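You operate a simulated robot arm through the tools that you are given. There is no shell and no other tool. Be economical: measure what you need, move in short steps, check, and stop when the job is done.

You run a simulated robot arm. Do the job below in one go: nothing can be reset, and whatever is moved stays where it is left.

## Task
Put things in order on the long sideboard. At the end: the green mint teabag is in the blue bowl; the yellow brass key is on the purple small tin; the brown cedar block stands on top of the orange; the honey jar from the long sideboard stands where the brown cedar block stood; whatever was shut is shut again. Leave all else as you found it, and nothing knocked over.

The check looks at the end state, three seconds after you hand in, the way a careful person would. Anything else that was tipped, shoved, dropped, spilled or broken makes it a failure.

## Robot
A 7-joint arm with a two-finger parallel gripper, fixed in place. Base frame: the origin is at the foot of the arm, x ahead of it, y to its left, z up; the work surface is at about z = 0.8. Lengths are in m, angles in degrees, forces in N, time in s.
With the tool pointing down near the work surface it reaches from about 0.24 to 0.68 m from the base axis. Its first joint turns from -66.0 to 66.0 degrees. Payload 2.4 kg.
The tool frame sits at the grasp point between the pads (the TCP): z along the fingers, y along the line on which they close. The tips reach 0.03 m beyond it. Largest opening 0.094 m; finger width 0.028, thickness 0.01; the body of the gripper, 0.05 by 0.096 m, starts 0.055 m behind the TCP.
Orientation is told as [roll, pitch, yaw] about the base's x, y, z axes, in that order, counted from this pose: with the fingers straight down and closing along the base's y, the tool's x points along the base's -x, its y along +y and its z along -z.

## Interface
- The arm moves only by the tool servo_tool. Its arguments are lists of equal length, an entry for each row: "slide": the shift along the tool's x, y, z in mm, a list of three; "dr": the turn, a rotation vector about the tool's x, y, z in degrees, a list of three; "claw": the gripper command, from -1 (fully open) to 1 (shut), values between in proportion. In form: {"slide": [[dx, dy, dz], ...], "dr": [[rx, ry, rz], ...], "claw": [claw, ...]}. A call has 1 to 12 rows; each row is the pose to reach, as a shift and turn from the pose commanded when the call began, along the tool's axes at that moment. Each row takes 0.2 s and may step no farther than 0.05 m and 8.6 degrees from the row before; otherwise, or with a gripper value out of range, the whole call is refused. A pose out of reach is approached as far as the arm can. The call stops where the force on the tool passes 40 N (or 10 N more than at its start, if that is more) or the arm is blocked; 0.2 s more then pass. Each finger travels about 0.153 m/s and halts on what it meets, pressing with about 40 N; the grip force reading is that of the motor and also rises with nothing between the fingers. The clock runs only during rows and for 0.2 s after the last one: add rows that repeat a pose to give the fingers time. The reply holds the time, the measured pose of the TCP, the force on the tool along the base axes, the opening and the grip force, in the units named above and with some noise.
- Cameras (640 x 400 px; columns grow to the right, rows downward): "scene" is fixed at [0.0238, 0.4626, 1.4444]; the picture's right is [-0.87, -0.49, 0.00], its down [-0.28, 0.49, -0.82] and it looks along [0.40, -0.72, -0.57] (base axes); focal length 340 px, centre (320, 200). "wrist" rides on the gripper at [0.076, 0.014, -0.102] in the tool frame; the picture's right is [-0.18, 0.98, 0.00], its down [-0.75, -0.14, -0.64] and it looks along [-0.63, -0.12, 0.77] (tool axes); focal length 243 px, centre (320, 200). There is no depth. A picture from a camera that has moved, and an enlarged one, comes with that camera's place and axes in the base frame and with its lens.
- camera(camera): a new picture of that camera. The clock stands still meanwhile.
- inspect(camera, box): a new picture of the part [left, top, right, bottom] of that camera's present view, enlarged. The clock stands still meanwhile.
- close_job(): hands the job in; it is judged then, once.

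Work in short steps. Places have to be worked out from the pictures, the camera data and where the tool is seen: move nearer, look again, correct. Check each grasp and each placing, and mend what went wrong. You have 120 turns and 68 pictures in all, those below and enlarged ones among them. Open the gripper and draw the arm clear of the work before you hand the job in, unless the task says otherwise; then end with one line.

The tools are called after ">>>" as a command line: name --argument value ..., lists and objects as JSON in quotes. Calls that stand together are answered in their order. servo_tool: Moves the arm, as the interface text tells. Its arguments: {"type":"object","properties":{"slide":{"type":"array"},"dr":{"type":"array"},"claw":{"type":"array"}},"required":["slide","dr","claw"]} The other tools are called the same way: camera (camera) takes a picture; inspect (camera, box) takes an enlarged picture of a part of a camera's view; close_job () hands the job in.

At the start:

```text
time: 0.0
eef_pos: [0.2518, -0.2901, 1.13]
tool_rot: [0.1, 0.0, -0.1]
ft_force: [0.8, 0.7, 0.2]
width: 0.094
gripper_force: 0.1
```

scene: 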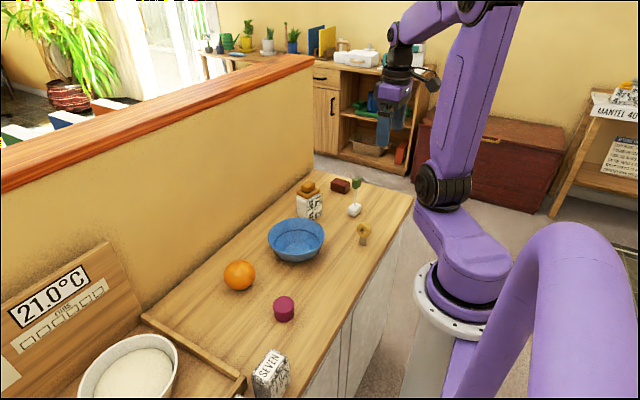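
wrist: 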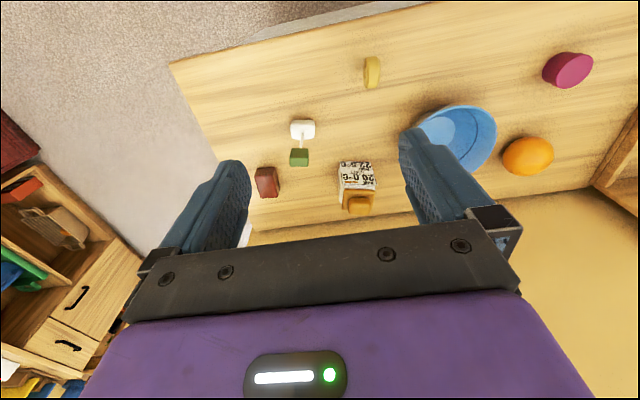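

I start by enlarging the work area in the scene view to identify the objects.

>>> inspect --camera "scene" --box '[260, 160, 420, 260]'

>>> inspect --camera "scene" --box '[200, 240, 360, 340]'

>>> inspect --camera "wrist" --box '[220, 40, 460, 220]'

```text
4.00 times, centred on (340, 210) of scene
camera zoom: at [0.0238, 0.4626, 1.4444], right [-0.87, -0.49, 0.0], down [-0.28, 0.49, -0.82], along [0.4, -0.72, -0.57], focal length 1362 px, centre (240, 160)
```

zoom: 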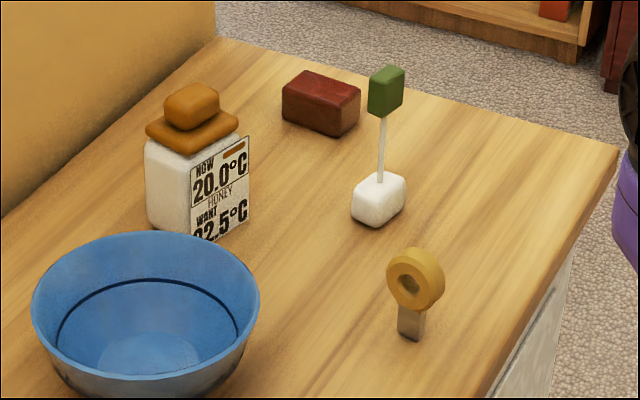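

```text
4.00 times, centred on (280, 290) of scene
camera zoom: at [0.0238, 0.4626, 1.4444], right [-0.87, -0.49, 0.0], down [-0.28, 0.49, -0.82], along [0.4, -0.72, -0.57], focal length 1362 px, centre (480, -160)
```

zoom: 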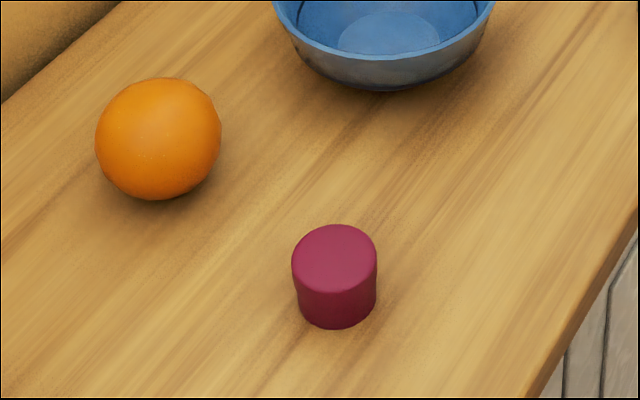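

```text
2.22 times, centred on (340, 130) of wrist
camera zoom: at [0.1766, -0.2768, 1.2332], right [0.18, 0.98, 0.0], down [0.75, -0.14, 0.64], along [0.63, -0.12, -0.77], focal length 539 px, centre (276, 356)
```

zoom: 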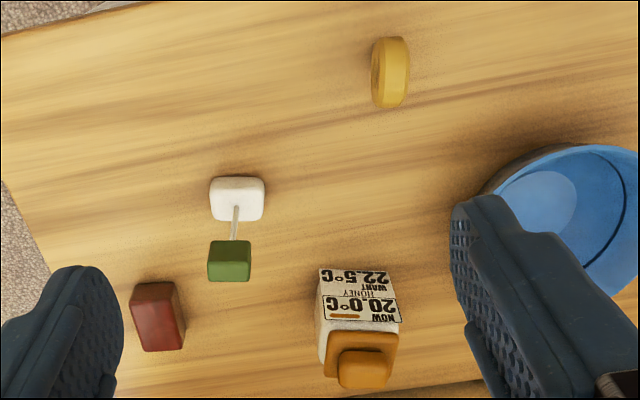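

Objects: reddish-brown block ≈(0.447,-0.44), teabag ≈(0.345,-0.339), key ≈(0.266,-0.22) upright, jar ≈(0.47,-0.27), bowl ≈(0.40,-0.095), orange ≈(0.464,0.063), tin ≈(0.325,0.08). I go lower near the key for a closer look.

>>> servo_tool --slide '[[10, 23, 35], [20, 46, 70], [20, 70, 110], [20, 70, 140]]' --dr '[[0, 0, 0], [0, 0, 0], [0, 0, 0], [0, 0, 0]]' --claw '[-1, -1, -1, -1]'

>>> camera --camera "wrist"

```text
time: 1.0
eef_pos: [0.23, -0.2214, 0.9879]
tool_rot: [0.1, 0.0, 0.2]
ft_force: [0.7, 0.5, 0.3]
width: 0.0942
gripper_force: 0.0
```

```text
62 pictures are left
camera wrist: at [0.1557, -0.208, 1.0926], right [0.18, 0.98, 0.0], down [0.75, -0.14, 0.64], along [0.63, -0.12, -0.77], focal length 243 px, centre (320, 200)
```

wrist: 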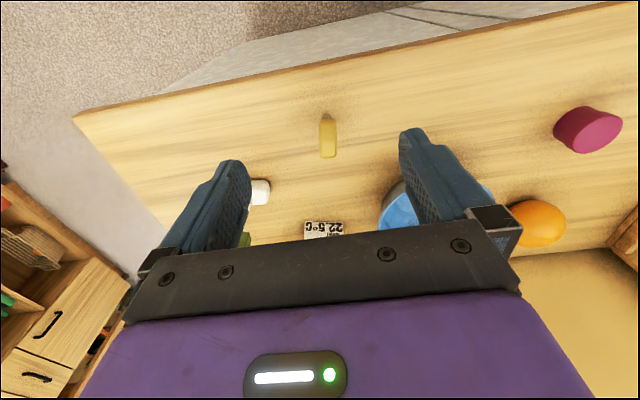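

The key is in view between the fingers; enlarge it to get its place and heading.

>>> inspect --camera "wrist" --box '[290, 90, 370, 170]'

>>> inspect --camera "scene" --box '[340, 210, 390, 255]'

```text
5.00 times, centred on (330, 130) of wrist
camera zoom: at [0.1557, -0.208, 1.0926], right [0.18, 0.98, 0.0], down [0.75, -0.14, 0.64], along [0.63, -0.12, -0.77], focal length 1213 px, centre (270, 550)
```

zoom: 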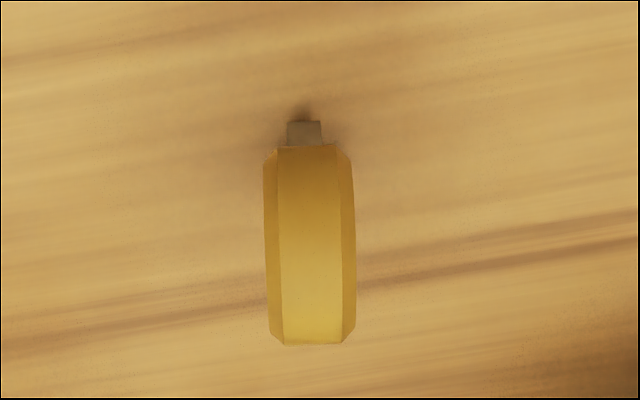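

```text
8.89 times, centred on (365, 232) of scene
camera zoom: at [0.0238, 0.4627, 1.4444], right [-0.87, -0.49, 0.0], down [-0.28, 0.49, -0.82], along [0.4, -0.72, -0.57], focal length 3026 px, centre (-80, -89)
```

zoom: 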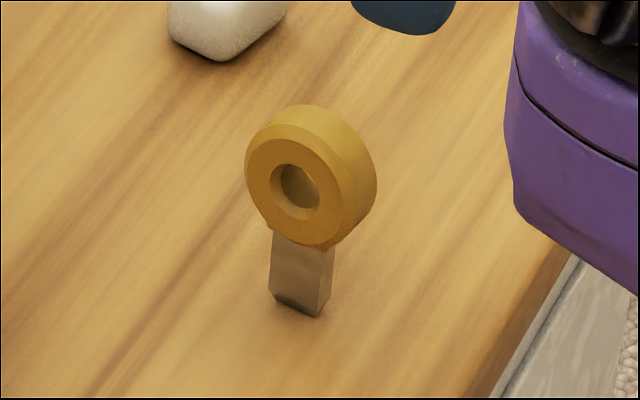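

Key stands at about (0.2655,-0.2215), ring centre z≈0.848, faces turned about −6°. I move over it and down with open fingers straddling the ring.

>>> servo_tool --slide '[[-35, 0, 20], [-35, 0, 60], [-35, 0, 100], [-35, 0, 136], [-35, 0, 136]]' --dr '[[0, 0, 6], [0, 0, 6], [0, 0, 6], [0, 0, 6], [0, 0, 6]]' --claw '[-1, -1, -1, -1, -1]'

>>> camera --camera "wrist"

>>> inspect --camera "scene" --box '[310, 180, 420, 260]'

```text
time: 2.2
eef_pos: [0.2664, -0.2218, 0.8531]
tool_rot: [0.1, 0.1, -5.9]
ft_force: [-0.4, 0.6, -0.2]
width: 0.0941
gripper_force: 0.1
```

```text
59 pictures are left
camera wrist: at [0.1932, -0.2005, 0.9569], right [0.29, 0.96, 0.0], down [0.73, -0.22, 0.64], along [0.62, -0.18, -0.77], focal length 243 px, centre (320, 200)
```

wrist: 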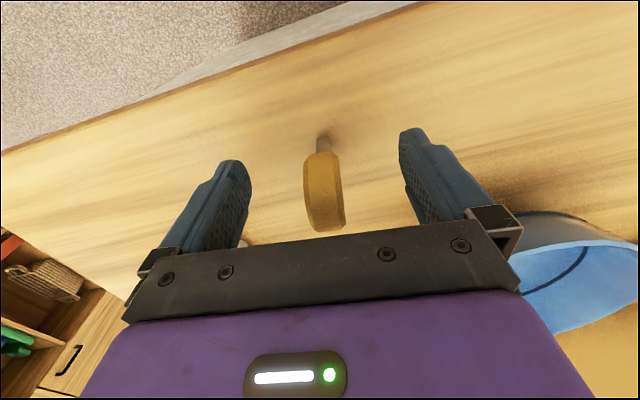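

```text
5.00 times, centred on (365, 220) of scene
camera zoom: at [0.0238, 0.4626, 1.4444], right [-0.87, -0.49, 0.0], down [-0.28, 0.49, -0.82], along [0.4, -0.72, -0.57], focal length 1702 px, centre (95, 100)
```

zoom: 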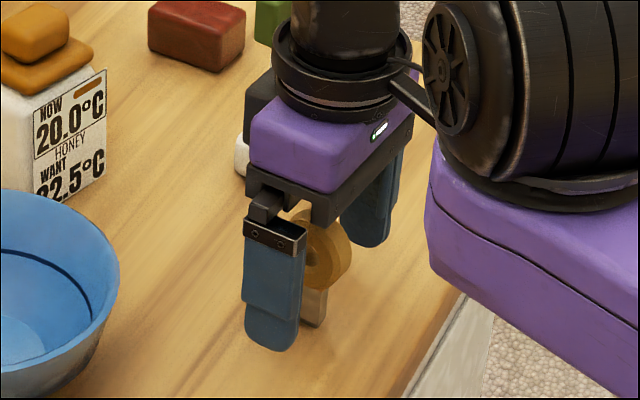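

The key sits centred between the fingers; closing gradually.

>>> servo_tool --slide '[[0, 0, 0], [0, 0, 0], [0, 0, 0], [0, 0, 0], [0, 0, 0], [0, 0, 0], [0, 0, 0]]' --dr '[[0, 0, 0], [0, 0, 0], [0, 0, 0], [0, 0, 0], [0, 0, 0], [0, 0, 0], [0, 0, 0]]' --claw '[0, 0.4, 0.5, 0.6, 0.8, 1, 1]'

>>> inspect --camera "scene" --box '[330, 200, 410, 260]'

```text
time: 3.8
eef_pos: [0.2655, -0.222, 0.8535]
tool_rot: [0.1, 0.1, -5.9]
ft_force: [0.1, -0.5, -0.8]
width: 0.0215
gripper_force: 40.3
```

```text
6.67 times, centred on (370, 230) of scene
camera zoom: at [0.0238, 0.4626, 1.4444], right [-0.87, -0.49, 0.0], down [-0.28, 0.49, -0.82], along [0.4, -0.72, -0.57], focal length 2270 px, centre (-13, 0)
```

zoom: 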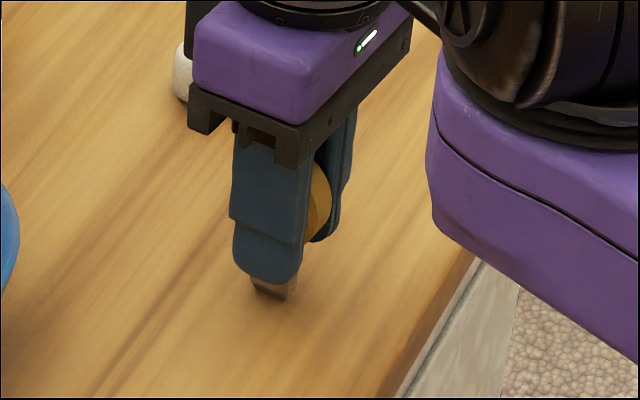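

Key is held (width 21.5 mm). I lift it and travel at height to a hover short of the tin.

>>> servo_tool --slide '[[0, 0, -40], [0, 0, -85], [0, 0, -130], [2, 35, -150], [5, 80, -150], [7, 125, -150], [10, 170, -150], [12, 215, -150], [15, 260, -150], [17, 302, -150], [17, 302, -150]]' --dr '[[0, 0, 0], [0, 0, 0], [0, 0, 0], [0, 0, 0], [0, 0, 0], [0, 0, 0], [0, 0, 0], [0, 0, 0], [0, 0, 0], [0, 0, 0], [0, 0, 0]]' --claw '[1, 1, 1, 1, 1, 1, 1, 1, 1, 1, 1]'

>>> camera --camera "wrist"

>>> inspect --camera "scene" --box '[240, 230, 320, 330]'

```text
time: 6.2
eef_pos: [0.2825, 0.0871, 1.0032]
tool_rot: [0.0, 0.0, -5.9]
ft_force: [0.0, -0.5, -0.4]
width: 0.0211
gripper_force: 39.8
```

```text
56 pictures are left
camera wrist: at [0.2089, 0.1082, 1.1072], right [0.29, 0.96, 0.0], down [0.73, -0.22, 0.64], along [0.62, -0.18, -0.77], focal length 243 px, centre (320, 200)
```

wrist: 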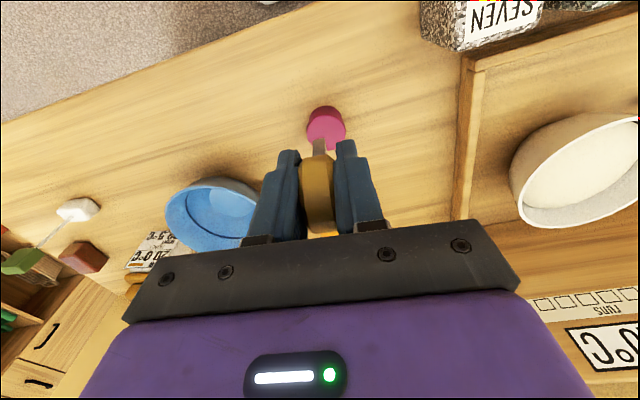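

```text
4.00 times, centred on (280, 280) of scene
camera zoom: at [0.0238, 0.4626, 1.4444], right [-0.87, -0.49, 0.0], down [-0.28, 0.49, -0.82], along [0.4, -0.72, -0.57], focal length 1362 px, centre (480, -120)
```

zoom: 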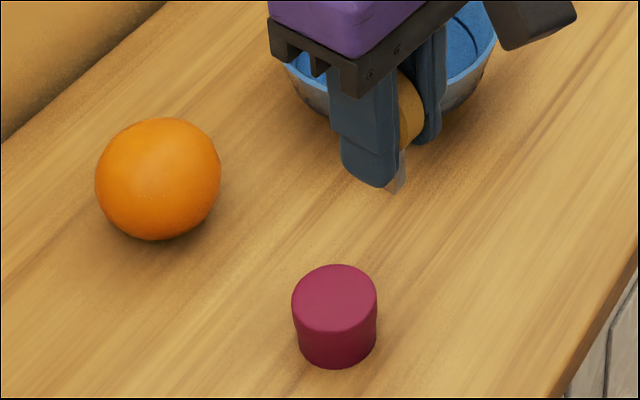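

Tin's top centre judged at (0.3265,0.079), z≈0.831, radius 23 mm. I move above it and descend to ~2 cm clearance, then check.

>>> servo_tool --slide '[[-22, -2, 0], [-44.5, -3.5, 20], [-44.5, -3.5, 60], [-44.5, -3.5, 96], [-44.5, -3.5, 96]]' --dr '[[0, 0, 0], [0, 0, 0], [0, 0, 0], [0, 0, 0], [0, 0, 0]]' --claw '[1, 1, 1, 1, 1]'

>>> inspect --camera "wrist" --box '[270, 90, 390, 190]'

>>> inspect --camera "scene" --box '[250, 260, 330, 330]'

```text
time: 7.4
eef_pos: [0.3229, 0.0724, 0.9081]
tool_rot: [0.1, -0.1, -6.0]
ft_force: [0.6, 0.0, 0.4]
width: 0.0214
gripper_force: 40.3
```

```text
4.00 times, centred on (330, 140) of wrist
camera zoom: at [0.2502, 0.0942, 1.0126], right [0.29, 0.96, 0.0], down [0.73, -0.22, 0.64], along [0.62, -0.18, -0.77], focal length 970 px, centre (280, 440)
```

zoom: 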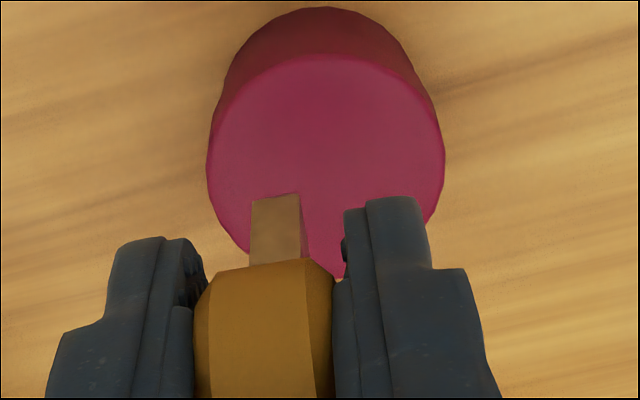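

```text
5.71 times, centred on (290, 295) of scene
camera zoom: at [0.0238, 0.4626, 1.4444], right [-0.87, -0.49, 0.0], down [-0.28, 0.49, -0.82], along [0.4, -0.72, -0.57], focal length 1945 px, centre (491, -343)
```

zoom: 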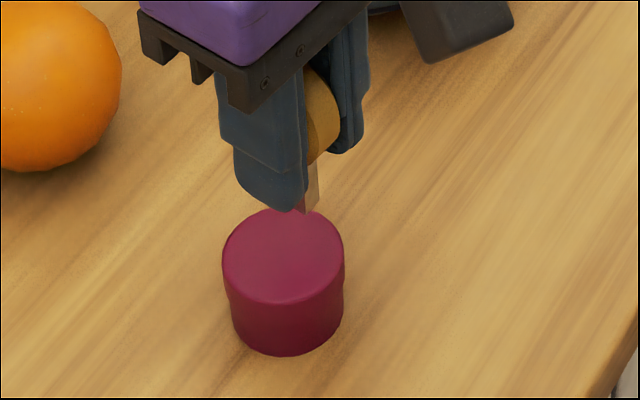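

Relative to the tin, the key should shift about +5 mm x, +7 mm y. I make that shift, then lower to about 2 mm above contact.

>>> servo_tool --slide '[[-4.5, 7, 0], [-4.5, 7, 10], [-4.5, 7, 19], [-4.5, 7, 19]]' --dr '[[0, 0, 0], [0, 0, 0], [0, 0, 0], [0, 0, 0]]' --claw '[1, 1, 1, 1]'

>>> inspect --camera "scene" --box '[250, 260, 330, 330]'

>>> inspect --camera "wrist" --box '[270, 90, 390, 190]'

```text
time: 8.4
eef_pos: [0.3305, 0.0789, 0.8878]
tool_rot: [-0.1, -0.2, -6.0]
ft_force: [-2.5, 0.3, 19.0]
width: 0.0209
gripper_force: 40.3
```

```text
5.71 times, centred on (290, 295) of scene
camera zoom: at [0.0236, 0.4626, 1.4445], right [-0.87, -0.49, 0.0], down [-0.28, 0.49, -0.82], along [0.4, -0.72, -0.57], focal length 1945 px, centre (491, -343)
```

zoom: 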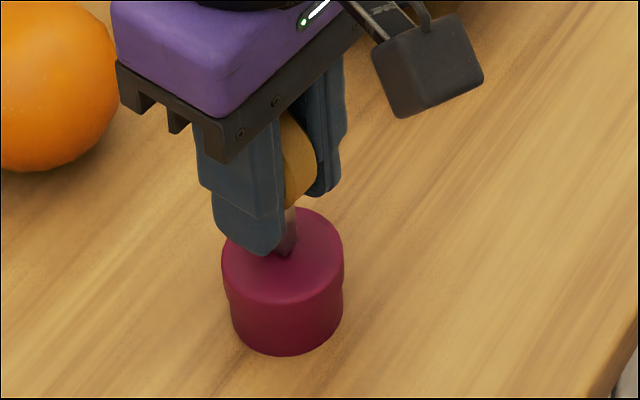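

```text
4.00 times, centred on (330, 140) of wrist
camera zoom: at [0.2567, 0.101, 0.9915], right [0.29, 0.96, 0.0], down [0.73, -0.22, 0.64], along [0.62, -0.18, -0.77], focal length 970 px, centre (280, 440)
```

zoom: 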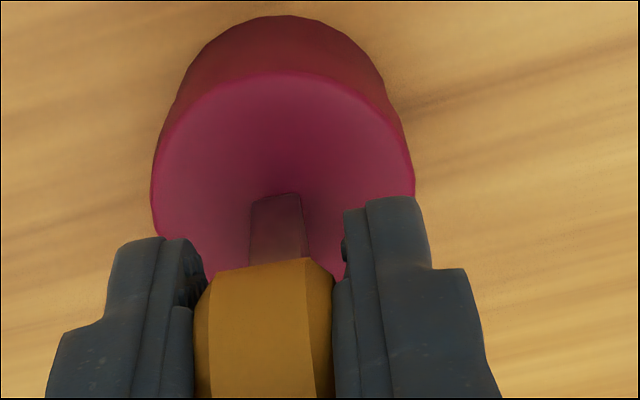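

The key already rests on the tin (19 N up), near its centre. I relieve the pressure by 1 mm, then check the force before opening.

>>> servo_tool --slide '[[0, 0, -1], [0, 0, -1]]' --dr '[[0, 0, 0], [0, 0, 0]]' --claw '[1, 1]'

```text
time: 9.0
eef_pos: [0.3302, 0.0789, 0.8879]
tool_rot: [-0.1, 0.0, -6.1]
ft_force: [-0.3, -1.0, -0.7]
width: 0.0211
gripper_force: 40.6
```

Force is near zero, so the key is just touching. I open gradually.

>>> servo_tool --slide '[[0, 0, 0.5], [0, 0, 0.5], [0, 0, 0.5], [0, 0, 0.5], [0, 0, 0.5], [0, 0, 0.5], [0, 0, 0.5]]' --dr '[[0, 0, 0], [0, 0, 0], [0, 0, 0], [0, 0, 0], [0, 0, 0], [0, 0, 0], [0, 0, 0]]' --claw '[0.6, 0.5, 0.4, 0.2, -0.2, -0.6, -0.6]'

>>> inspect --camera "wrist" --box '[220, 90, 420, 250]'

```text
time: 10.6
eef_pos: [0.3304, 0.0804, 0.8889]
tool_rot: [0.0, 0.1, -6.0]
ft_force: [0.5, 0.1, -0.3]
width: 0.0753
gripper_force: 0.0
```

```text
2.50 times, centred on (320, 170) of wrist
camera zoom: at [0.2575, 0.1014, 0.9921], right [0.29, 0.96, 0.0], down [0.73, -0.22, 0.64], along [0.62, -0.18, -0.77], focal length 606 px, centre (320, 275)
```

zoom: 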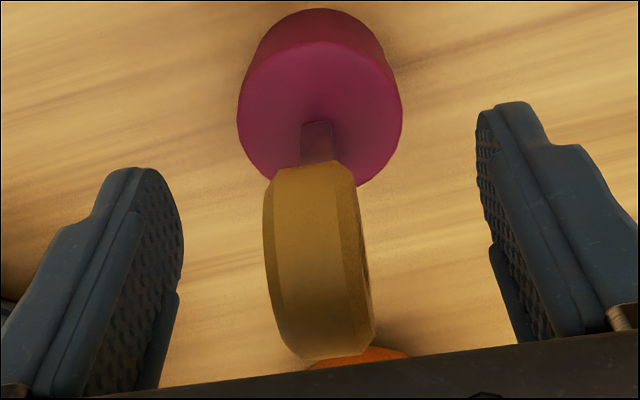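

Key stands on the tin on its own. I lift straight up and travel back over to view the teabag.

>>> servo_tool --slide '[[0, 0, -45], [0, 0, -90], [0, 0, -135], [1, -35, -150], [2, -80, -150], [3, -126, -150], [4, -172, -150], [5, -218, -150], [6, -264, -150], [7, -310, -150], [8, -357, -150], [8, -403, -150]]' --dr '[[0, 0, 0], [0, 0, 0], [0, 0, 0], [0, 0, 0], [0, 0, 0], [0, 0, 0], [0, 0, 0], [0, 0, 0], [0, 0, 0], [0, 0, 0], [0, 0, 0], [0, 0, 0]]' --claw '[-0.8, -1, -1, -1, -1, -1, -1, -1, -1, -1, -1, -1]'

>>> camera --camera "wrist"

>>> inspect --camera "scene" --box '[320, 160, 400, 220]'

```text
time: 13.2
eef_pos: [0.2785, -0.3218, 1.0388]
tool_rot: [0.0, 0.1, -6.0]
ft_force: [-0.9, 0.8, 1.1]
width: 0.0941
gripper_force: 0.1
```

```text
49 pictures are left
camera wrist: at [0.2067, -0.2998, 1.1436], right [0.29, 0.96, 0.0], down [0.73, -0.22, 0.64], along [0.61, -0.18, -0.77], focal length 243 px, centre (320, 200)
```

wrist: 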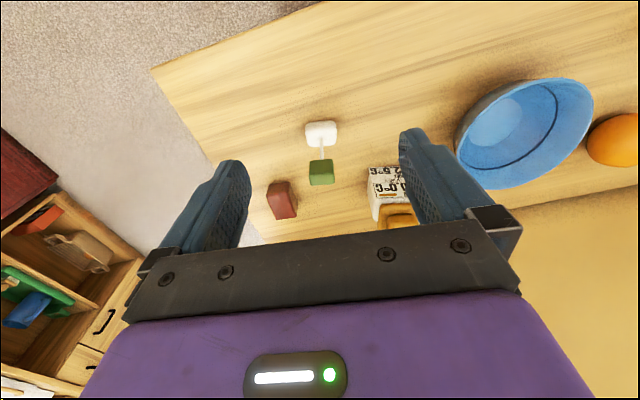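

```text
6.67 times, centred on (360, 190) of scene
camera zoom: at [0.0238, 0.4626, 1.4445], right [-0.87, -0.49, 0.0], down [-0.28, 0.49, -0.82], along [0.4, -0.72, -0.57], focal length 2270 px, centre (53, 267)
```

zoom: 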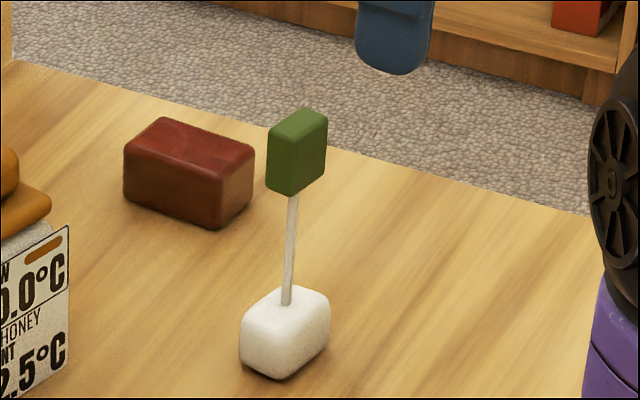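

The teabag is a rigid bag–stem–tag piece; I'll grip the green tag. Enlarge it for place and heading.

>>> inspect --camera "wrist" --box '[250, 100, 350, 230]'

```text
3.08 times, centred on (300, 165) of wrist
camera zoom: at [0.2067, -0.2998, 1.1436], right [0.29, 0.96, 0.0], down [0.73, -0.22, 0.64], along [0.61, -0.18, -0.77], focal length 746 px, centre (382, 308)
```

zoom: 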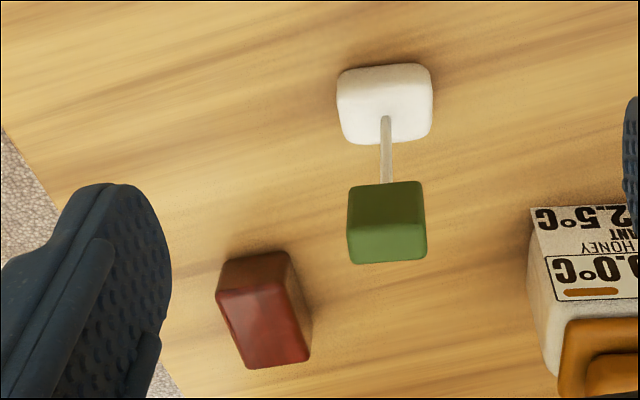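

Tag top at about (0.348,-0.3395,0.928), 27 mm wide along a line at yaw ≈ −11.5°. I align (5.5° more), move over it and lower around it.

>>> servo_tool --slide '[[-35, -5, 0], [-71, -10.5, 0], [-71, -10.5, 40], [-71, -10.5, 80], [-71, -10.5, 110], [-71, -10.5, 126], [-71, -10.5, 126]]' --dr '[[0, 0, 3], [0, 0, 5.5], [0, 0, 5.5], [0, 0, 5.5], [0, 0, 5.5], [0, 0, 5.5], [0, 0, 5.5]]' --claw '[-1, -1, -1, -1, -1, -1, -1]'

>>> inspect --camera "wrist" --box '[200, 90, 440, 250]'

>>> inspect --camera "scene" --box '[300, 140, 420, 230]'

```text
time: 14.8
eef_pos: [0.3502, -0.3365, 0.9122]
tool_rot: [0.0, 0.0, -11.5]
ft_force: [-0.2, -0.4, -0.2]
width: 0.0939
gripper_force: 0.0
```

```text
2.50 times, centred on (320, 170) of wrist
camera zoom: at [0.2787, -0.3092, 1.0162], right [0.38, 0.93, 0.0], down [0.71, -0.29, 0.64], along [0.59, -0.24, -0.77], focal length 606 px, centre (320, 275)
```

zoom: 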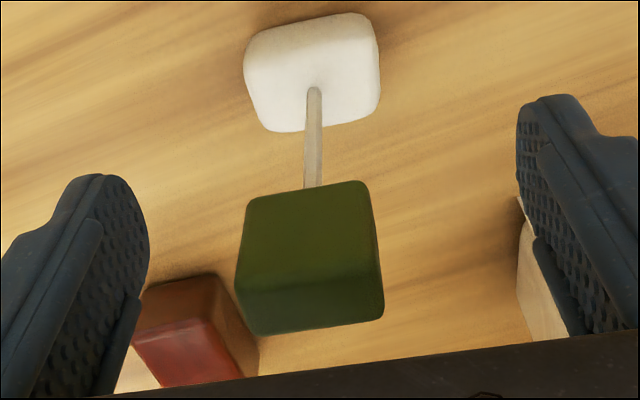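

```text
4.44 times, centred on (360, 185) of scene
camera zoom: at [0.0238, 0.4626, 1.4444], right [-0.87, -0.49, 0.0], down [-0.28, 0.49, -0.82], along [0.4, -0.72, -0.57], focal length 1513 px, centre (142, 267)
```

zoom: 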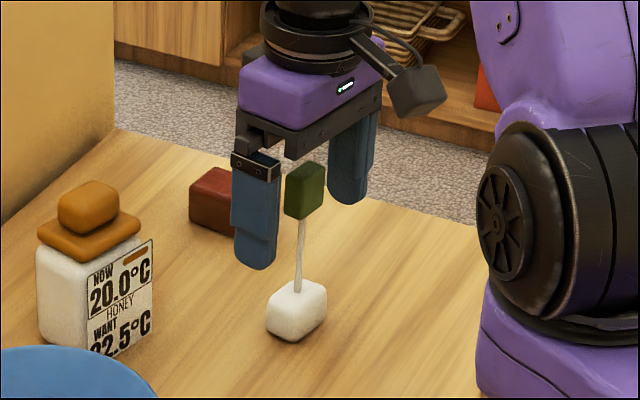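

Tag sits ~2.5 mm left of centre and aligned. I correct that and close gradually.

>>> servo_tool --slide '[[0, -2.5, 0], [0, -2.5, 0], [0, -2.5, 0], [0, -2.5, 0], [0, -2.5, 0], [0, -2.5, 0], [0, -2.5, 0], [0, -2.5, 0]]' --dr '[[0, 0, 0], [0, 0, 0], [0, 0, 0], [0, 0, 0], [0, 0, 0], [0, 0, 0], [0, 0, 0], [0, 0, 0]]' --claw '[-0.4, 0.1, 0.25, 0.33, 0.4, 0.5, 0.8, 0.8]'

>>> inspect --camera "scene" --box '[320, 160, 400, 220]'

```text
time: 16.6
eef_pos: [0.3485, -0.3384, 0.9134]
tool_rot: [0.0, -0.1, -11.5]
ft_force: [-0.5, 0.5, -0.5]
width: 0.0267
gripper_force: 39.9
```

```text
6.67 times, centred on (360, 190) of scene
camera zoom: at [0.0238, 0.4626, 1.4444], right [-0.87, -0.49, 0.0], down [-0.28, 0.49, -0.82], along [0.4, -0.72, -0.57], focal length 2270 px, centre (53, 267)
```

zoom: 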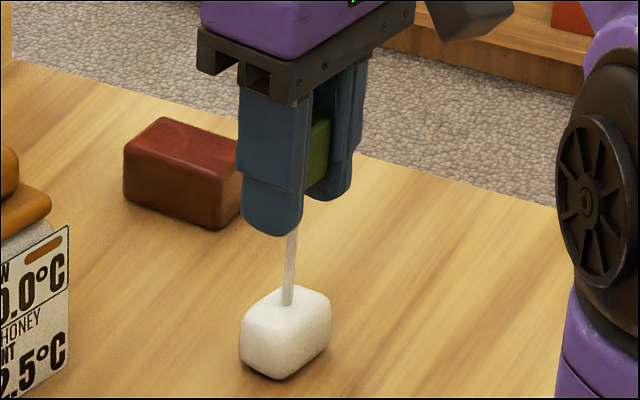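

Tag held (26.7 mm). Lift 160 mm and travel toward the bowl, then look.

>>> servo_tool --slide '[[0, 0, -40], [0, 0, -85], [0, 0, -130], [0, 0, -160], [5, 40, -160], [10, 85, -160], [15, 130, -160], [20, 175, -160], [25, 215, -160], [26.4, 237.5, -160], [26.4, 237.5, -160]]' --dr '[[0, 0, 0], [0, 0, 0], [0, 0, 0], [0, 0, 0], [0, 0, 0], [0, 0, 0], [0, 0, 0], [0, 0, 0], [0, 0, 0], [0, 0, 0], [0, 0, 0]]' --claw '[0.8, 0.8, 0.8, 0.8, 0.8, 0.8, 0.8, 0.8, 0.8, 0.8, 0.8]'

>>> camera --camera "wrist"

>>> inspect --camera "scene" --box '[240, 170, 360, 280]'

```text
time: 19.0
eef_pos: [0.3707, -0.1025, 1.0715]
tool_rot: [-0.1, 0.1, -11.5]
ft_force: [-0.3, -0.5, -0.8]
width: 0.0269
gripper_force: 39.9
```

```text
43 pictures are left
camera wrist: at [0.3004, -0.0735, 1.1763], right [0.38, 0.93, 0.0], down [0.71, -0.29, 0.64], along [0.59, -0.24, -0.77], focal length 243 px, centre (320, 200)
```

wrist: 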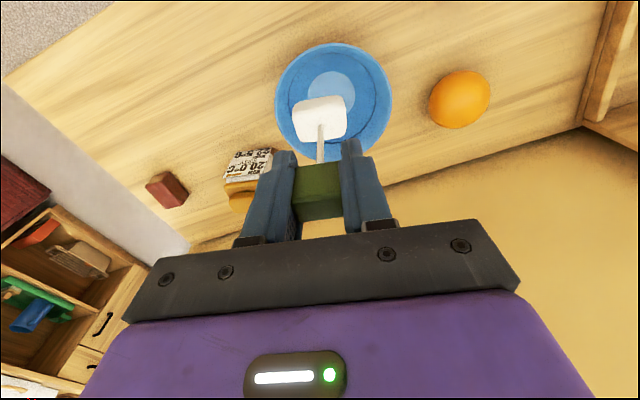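

```text
3.64 times, centred on (300, 225) of scene
camera zoom: at [0.0238, 0.4626, 1.4444], right [-0.87, -0.49, 0.0], down [-0.28, 0.49, -0.82], along [0.4, -0.72, -0.57], focal length 1238 px, centre (393, 109)
```

zoom: 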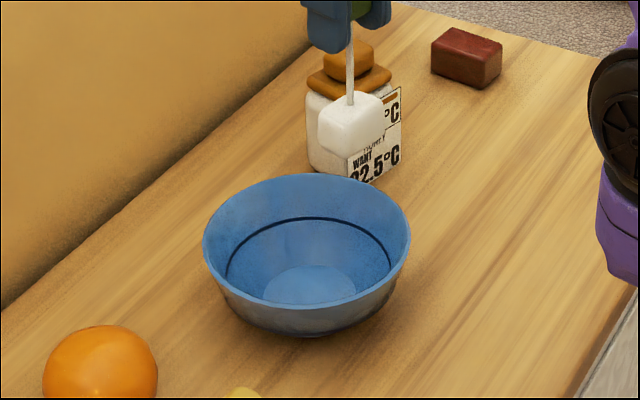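

Bowl centre judged about (0.406,-0.103), rim z≈0.857. I move above it, bag still above the rim, and check.

>>> servo_tool --slide '[[-20, 3, 0], [-34.7, 6.5, 20], [-34.7, 6.5, 50], [-34.7, 6.5, 68], [-34.7, 6.5, 68]]' --dr '[[0, 0, 0], [0, 0, 0], [0, 0, 0], [0, 0, 0], [0, 0, 0]]' --claw '[0.8, 0.8, 0.8, 0.8, 0.8]'

>>> inspect --camera "wrist" --box '[220, 0, 440, 180]'

>>> inspect --camera "scene" --box '[240, 170, 360, 280]'

```text
time: 20.2
eef_pos: [0.4069, -0.1025, 1.0061]
tool_rot: [0.0, -0.1, -11.5]
ft_force: [-0.3, -0.4, -1.1]
width: 0.0267
gripper_force: 40.1
```

```text
2.22 times, centred on (330, 90) of wrist
camera zoom: at [0.3358, -0.0744, 1.1096], right [0.38, 0.93, 0.0], down [0.71, -0.29, 0.64], along [0.59, -0.24, -0.77], focal length 539 px, centre (298, 444)
```

zoom: 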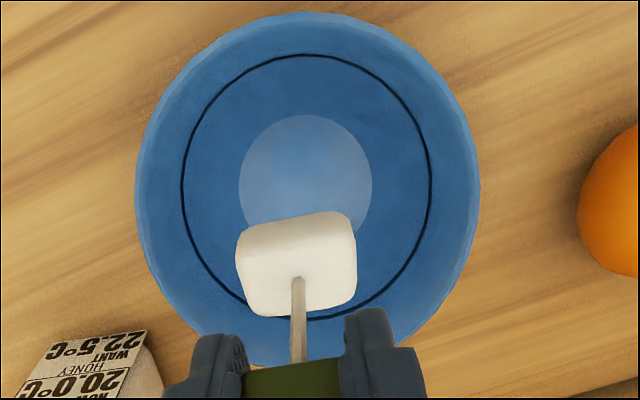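

```text
3.64 times, centred on (300, 225) of scene
camera zoom: at [0.0238, 0.4626, 1.4444], right [-0.87, -0.49, 0.0], down [-0.28, 0.49, -0.82], along [0.4, -0.72, -0.57], focal length 1238 px, centre (393, 109)
```

zoom: 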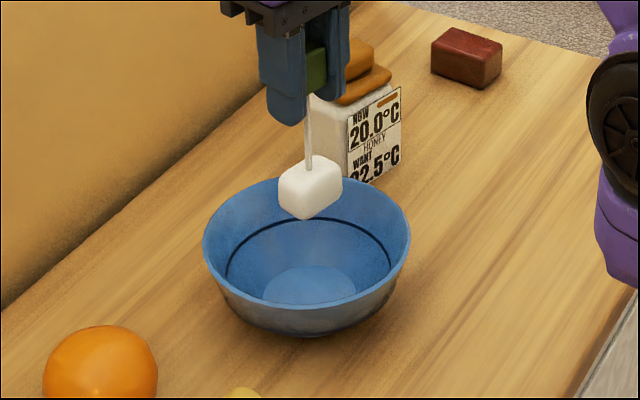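

Bag is lined up over the bowl's floor in both views. I lower into the bowl to just above the floor.

>>> servo_tool --slide '[[0, 2, 30], [0, 2, 55], [0, 2, 72], [0, 2, 80], [0, 2, 80]]' --dr '[[0, 0, 0], [0, 0, 0], [0, 0, 0], [0, 0, 0], [0, 0, 0]]' --claw '[0.8, 0.8, 0.8, 0.8, 0.8]'

>>> servo_tool --slide '[[0, 0, 1.5], [0, 0, 3], [0, 0, 3]]' --dr '[[0, 0, 0], [0, 0, 0], [0, 0, 0]]' --claw '[0.8, 0.8, 0.8]'

>>> inspect --camera "scene" --box '[240, 170, 360, 280]'

```text
time: 21.4
eef_pos: [0.4077, -0.0999, 0.9249]
tool_rot: [0.0, 0.0, -11.5]
ft_force: [0.3, -0.2, 0.4]
width: 0.0269
gripper_force: 40.1
```

```text
time: 22.2
eef_pos: [0.4083, -0.1007, 0.9221]
tool_rot: [0.0, 0.0, -11.4]
ft_force: [0.3, -0.7, 0.6]
width: 0.0266
gripper_force: 39.8
```

```text
3.64 times, centred on (300, 225) of scene
camera zoom: at [0.0238, 0.4626, 1.4444], right [-0.87, -0.49, 0.0], down [-0.28, 0.49, -0.82], along [0.4, -0.72, -0.57], focal length 1238 px, centre (393, 109)
```

zoom: 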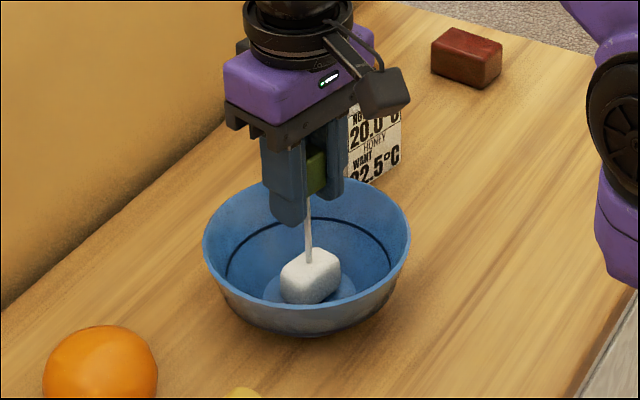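

Bag nearly on the floor; continue in 1 mm steps watching force.

>>> servo_tool --slide '[[0, 0, 1], [0, 0, 2], [0, 0, 2]]' --dr '[[0, 0, 0], [0, 0, 0], [0, 0, 0]]' --claw '[0.8, 0.8, 0.8]'

>>> servo_tool --slide '[[0, 0, 1], [0, 0, 1.5], [0, 0, 1.5]]' --dr '[[0, 0, 0], [0, 0, 0], [0, 0, 0]]' --claw '[0.8, 0.8, 0.8]'

```text
time: 23.0
eef_pos: [0.4064, -0.101, 0.9195]
tool_rot: [0.0, 0.0, -11.5]
ft_force: [0.2, 0.1, -0.7]
width: 0.0267
gripper_force: 40.2
```

```text
time: 23.8
eef_pos: [0.407, -0.1006, 0.9192]
tool_rot: [-0.1, -0.1, -11.5]
ft_force: [-2.7, 0.4, 29.2]
width: 0.0267
gripper_force: 40.4
```

Contact at z≈0.919. Back off ~1.2 mm and open slowly.

>>> servo_tool --slide '[[0, 0, -1.2], [0, 0, -1.2], [0, 0, -1.2], [0, 0, -1.2], [0, 0, -1.2], [0, 0, -1.2], [0, 0, -1.2]]' --dr '[[0, 0, 0], [0, 0, 0], [0, 0, 0], [0, 0, 0], [0, 0, 0], [0, 0, 0], [0, 0, 0]]' --claw '[0.8, 0.45, 0.35, 0.25, 0, -0.3, -0.3]'

>>> inspect --camera "wrist" --box '[200, 80, 440, 240]'

```text
time: 25.4
eef_pos: [0.4067, -0.1012, 0.9198]
tool_rot: [0.0, 0.0, -11.5]
ft_force: [-0.6, -0.4, 0.9]
width: 0.061
gripper_force: 0.1
```

```text
2.50 times, centred on (320, 160) of wrist
camera zoom: at [0.3361, -0.0724, 1.0241], right [0.38, 0.93, 0.0], down [0.71, -0.29, 0.64], along [0.59, -0.24, -0.77], focal length 606 px, centre (320, 300)
```

zoom: 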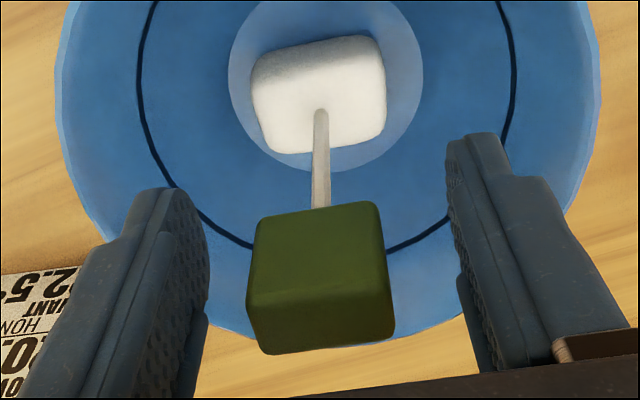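

Teabag stands freely in the bowl. Lift straight up and travel to view the brown block.

>>> servo_tool --slide '[[0, 0, -45], [0, 0, -90], [0, 0, -135], [-5, -30, -150], [-13, -75, -150], [-21, -120, -150], [-29, -165, -150], [-38, -210, -150], [-46, -255, -150], [-54, -300, -150], [-56.7, -314, -140], [-56.7, -314, -140]]' --dr '[[0, 0, 0], [0, 0, 0], [0, 0, 0], [0, 0, 0], [0, 0, 0], [0, 0, 0], [0, 0, 0], [0, 0, 0], [0, 0, 0], [0, 0, 0], [0, 0, 0], [0, 0, 0]]' --claw '[-0.7, -1, -1, -1, -1, -1, -1, -1, -1, -1, -1, -1]'

>>> inspect --camera "wrist" --box '[200, 60, 440, 240]'

>>> inspect --camera "scene" --box '[280, 160, 380, 240]'

```text
time: 28.0
eef_pos: [0.4, -0.4207, 1.0612]
tool_rot: [0.0, 0.0, -11.4]
ft_force: [0.1, -0.1, 0.0]
width: 0.0941
gripper_force: 0.0
```

```text
2.22 times, centred on (320, 150) of wrist
camera zoom: at [0.3294, -0.3922, 1.166], right [0.38, 0.93, 0.0], down [0.71, -0.29, 0.64], along [0.59, -0.24, -0.77], focal length 539 px, centre (320, 311)
```

zoom: 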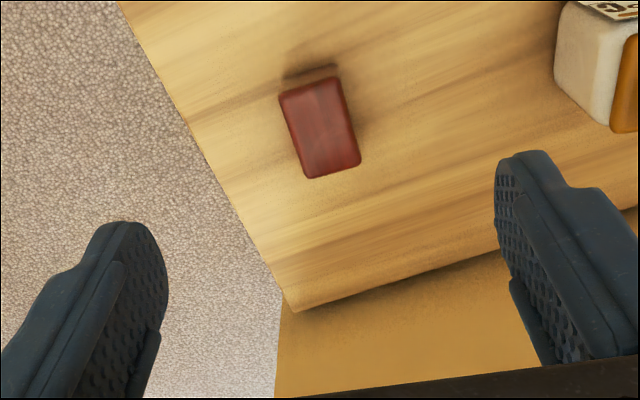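

```text
5.00 times, centred on (330, 200) of scene
camera zoom: at [0.0238, 0.4626, 1.4444], right [-0.87, -0.49, 0.0], down [-0.28, 0.49, -0.82], along [0.4, -0.72, -0.57], focal length 1702 px, centre (270, 200)
```

zoom: 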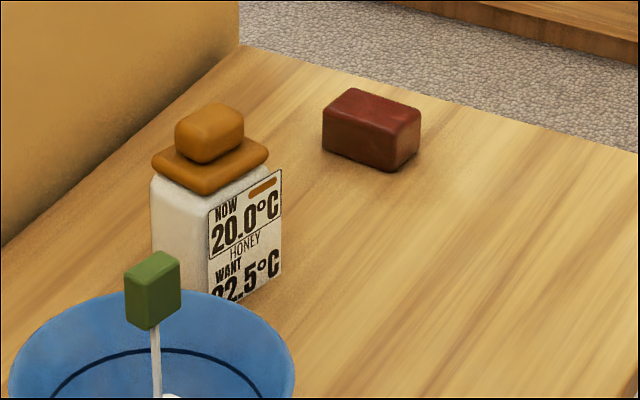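

Block centre ≈(0.450,-0.440), 57×37 mm, top ≈0.827, yaw ≈ −4.5°. I turn back 7°, go over it and down to z≈0.88 to check alignment.

>>> servo_tool --slide '[[-26, -5, 0], [-52, -9, 20], [-52, -9, 65], [-52, -9, 110], [-52, -9, 150], [-52, -9, 175], [-52, -9, 175]]' --dr '[[0, 0, -3.5], [0, 0, -7], [0, 0, -7], [0, 0, -7], [0, 0, -7], [0, 0, -7], [0, 0, -7]]' --claw '[-1, -1, -1, -1, -1, -1, -1]'

>>> inspect --camera "wrist" --box '[200, 60, 440, 240]'

```text
time: 29.6
eef_pos: [0.4475, -0.4405, 0.8818]
tool_rot: [0.0, 0.0, -4.5]
ft_force: [-0.9, 0.1, -0.2]
width: 0.0939
gripper_force: 0.1
```

```text
2.22 times, centred on (320, 150) of wrist
camera zoom: at [0.3742, -0.4202, 0.9861], right [0.26, 0.97, 0.0], down [0.74, -0.2, 0.64], along [0.62, -0.17, -0.77], focal length 539 px, centre (320, 311)
```

zoom: 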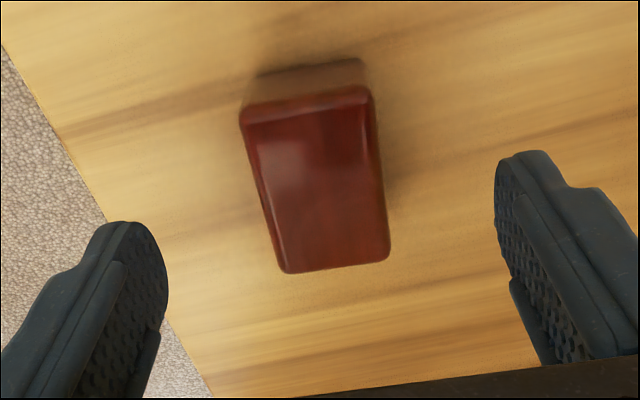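

Block centre is ~3.8 mm ahead of the TCP, laterally centred. Correct, and descend to z≈0.834, then close.

>>> servo_tool --slide '[[-3.8, 0.6, 15], [-3.8, 0.6, 35], [-3.8, 0.6, 47], [-3.8, 0.6, 47], [-3.8, 0.6, 47], [-3.8, 0.6, 47], [-3.8, 0.6, 47], [-3.8, 0.6, 47], [-3.8, 0.6, 47], [-3.8, 0.6, 47]]' --dr '[[0, 0, 0.7], [0, 0, 0.7], [0, 0, 0.7], [0, 0, 0.7], [0, 0, 0.7], [0, 0, 0.7], [0, 0, 0.7], [0, 0, 0.7], [0, 0, 0.7], [0, 0, 0.7]]' --claw '[-1, -1, -1, -1, -0.4, 0, 0.1, 0.2, 0.6, 0.6]'

>>> inspect --camera "scene" --box '[280, 160, 380, 240]'

```text
time: 31.8
eef_pos: [0.4522, -0.4412, 0.8382]
tool_rot: [0.1, 0.0, -5.2]
ft_force: [-0.2, 0.2, -0.7]
width: 0.0428
gripper_force: 40.1
```

```text
5.00 times, centred on (330, 200) of scene
camera zoom: at [0.0238, 0.4626, 1.4444], right [-0.87, -0.49, 0.0], down [-0.28, 0.49, -0.82], along [0.4, -0.72, -0.57], focal length 1702 px, centre (270, 200)
```

zoom: 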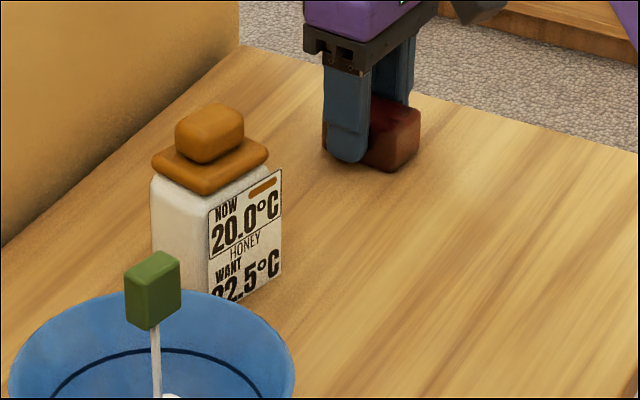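

Block gripped (43 mm) with its centre at about (0.4515,-0.441) — that is the jar's target spot. Lift well above everything and travel toward the orange.

>>> servo_tool --slide '[[0, 0, -40], [0, 0, -85], [0, 0, -130], [0, 0, -175], [0, 0, -215], [6, 35, -222], [13, 80, -222], [20, 125, -222], [27, 170, -222], [35, 215, -222], [43, 260, -222], [51, 305, -222]]' --dr '[[0, 0, 0], [0, 0, 0], [0, 0, 0], [0, 0, 0], [0, 0, 0], [0, 0, 0], [0, 0, 0], [0, 0, 0], [0, 0, 0], [0, 0, 0], [0, 0, 0], [0, 0, 0]]' --claw '[0.6, 0.6, 0.6, 0.6, 0.6, 0.6, 0.6, 0.6, 0.6, 0.6, 0.6, 0.6]'

>>> servo_tool --slide '[[8, 45, 0], [16, 90, 0], [24, 135, 0], [32, 175, 0], [34, 189, 0], [34, 189, 20], [34, 189, 20]]' --dr '[[0, 0, 0], [0, 0, 0], [0, 0, 0], [0, 0, 0], [0, 0, 0], [0, 0, 0], [0, 0, 0]]' --claw '[0.6, 0.6, 0.6, 0.6, 0.6, 0.6, 0.6]'

>>> camera --camera "wrist"

>>> inspect --camera "scene" --box '[200, 220, 300, 300]'

```text
time: 34.4
eef_pos: [0.4294, -0.1308, 1.0596]
tool_rot: [0.1, 0.0, -5.3]
ft_force: [0.4, 0.5, -0.3]
width: 0.0386
gripper_force: 40.4
```

```text
time: 36.0
eef_pos: [0.4131, 0.0593, 1.041]
tool_rot: [0.1, 0.0, -5.3]
ft_force: [0.1, 0.2, 0.0]
width: 0.0389
gripper_force: 40.0
```

```text
33 pictures are left
camera wrist: at [0.3385, 0.0794, 1.1443], right [0.27, 0.96, 0.0], down [0.74, -0.21, 0.64], along [0.62, -0.18, -0.77], focal length 243 px, centre (320, 200)
```

wrist: 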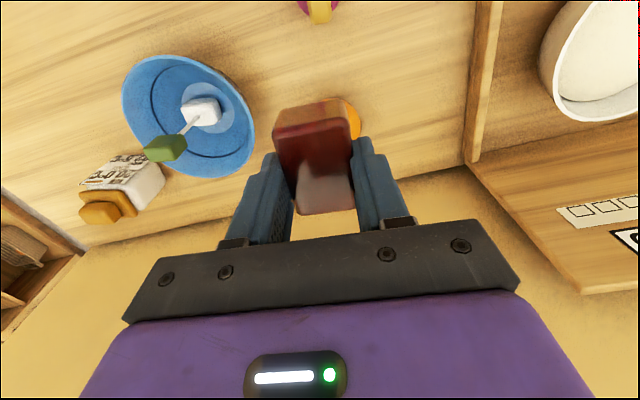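

```text
5.00 times, centred on (250, 260) of scene
camera zoom: at [0.0238, 0.4626, 1.4444], right [-0.87, -0.49, 0.0], down [-0.28, 0.49, -0.82], along [0.4, -0.72, -0.57], focal length 1702 px, centre (670, -100)
```

zoom: 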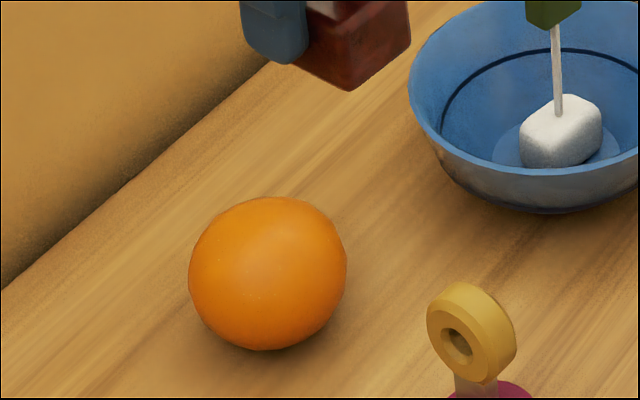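

Width settled at 38.7 mm; I check whether the block sits level in the grip.

>>> inspect --camera "wrist" --box '[230, 80, 410, 240]'

>>> inspect --camera "scene" --box '[220, 180, 310, 250]'

```text
2.50 times, centred on (320, 160) of wrist
camera zoom: at [0.3385, 0.0794, 1.1443], right [0.27, 0.96, 0.0], down [0.74, -0.21, 0.64], along [0.62, -0.18, -0.77], focal length 606 px, centre (320, 300)
```

zoom: 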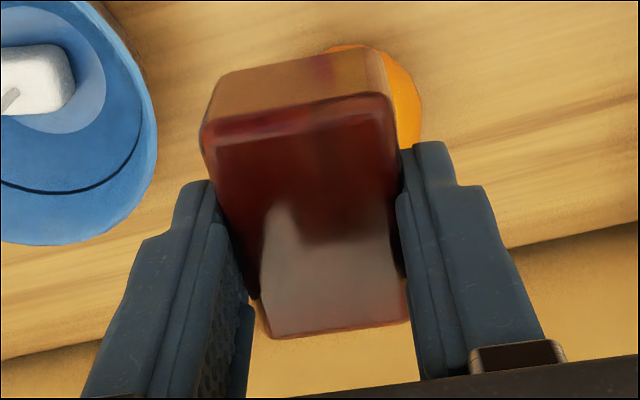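

```text
5.71 times, centred on (265, 215) of scene
camera zoom: at [0.0238, 0.4626, 1.4444], right [-0.87, -0.49, 0.0], down [-0.28, 0.49, -0.82], along [0.4, -0.72, -0.57], focal length 1945 px, centre (634, 114)
```

zoom: 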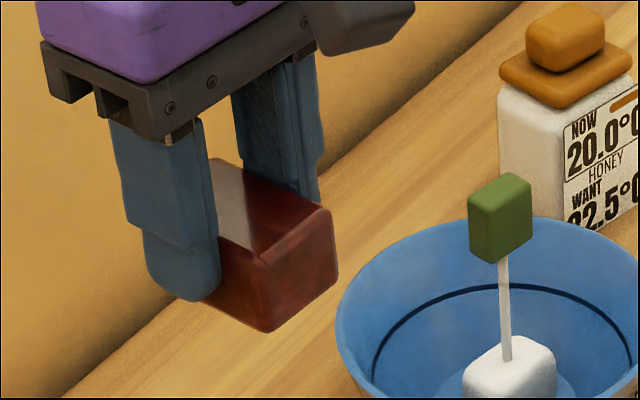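

Block is level in the grip. To measure the orange without the block in the way I sidestep +8 cm in y and look.

>>> servo_tool --slide '[[0, 40, 0], [0, 80, 0], [0, 80, 0]]' --dr '[[0, 0, 0], [0, 0, 0], [0, 0, 0]]' --claw '[0.6, 0.6, 0.6]'

>>> inspect --camera "wrist" --box '[200, 80, 380, 240]'

```text
time: 36.8
eef_pos: [0.4221, 0.1377, 1.0415]
tool_rot: [0.0, 0.0, -5.1]
ft_force: [0.6, -0.2, -0.2]
width: 0.0389
gripper_force: 40.6
```

```text
2.50 times, centred on (290, 160) of wrist
camera zoom: at [0.3481, 0.1585, 1.1445], right [0.27, 0.96, 0.0], down [0.74, -0.21, 0.64], along [0.62, -0.18, -0.77], focal length 606 px, centre (395, 300)
```

zoom: 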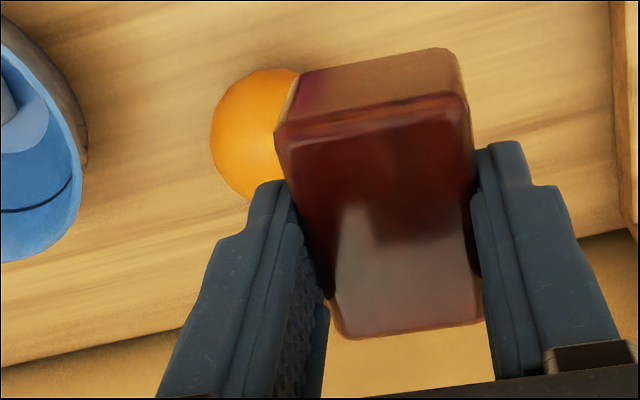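

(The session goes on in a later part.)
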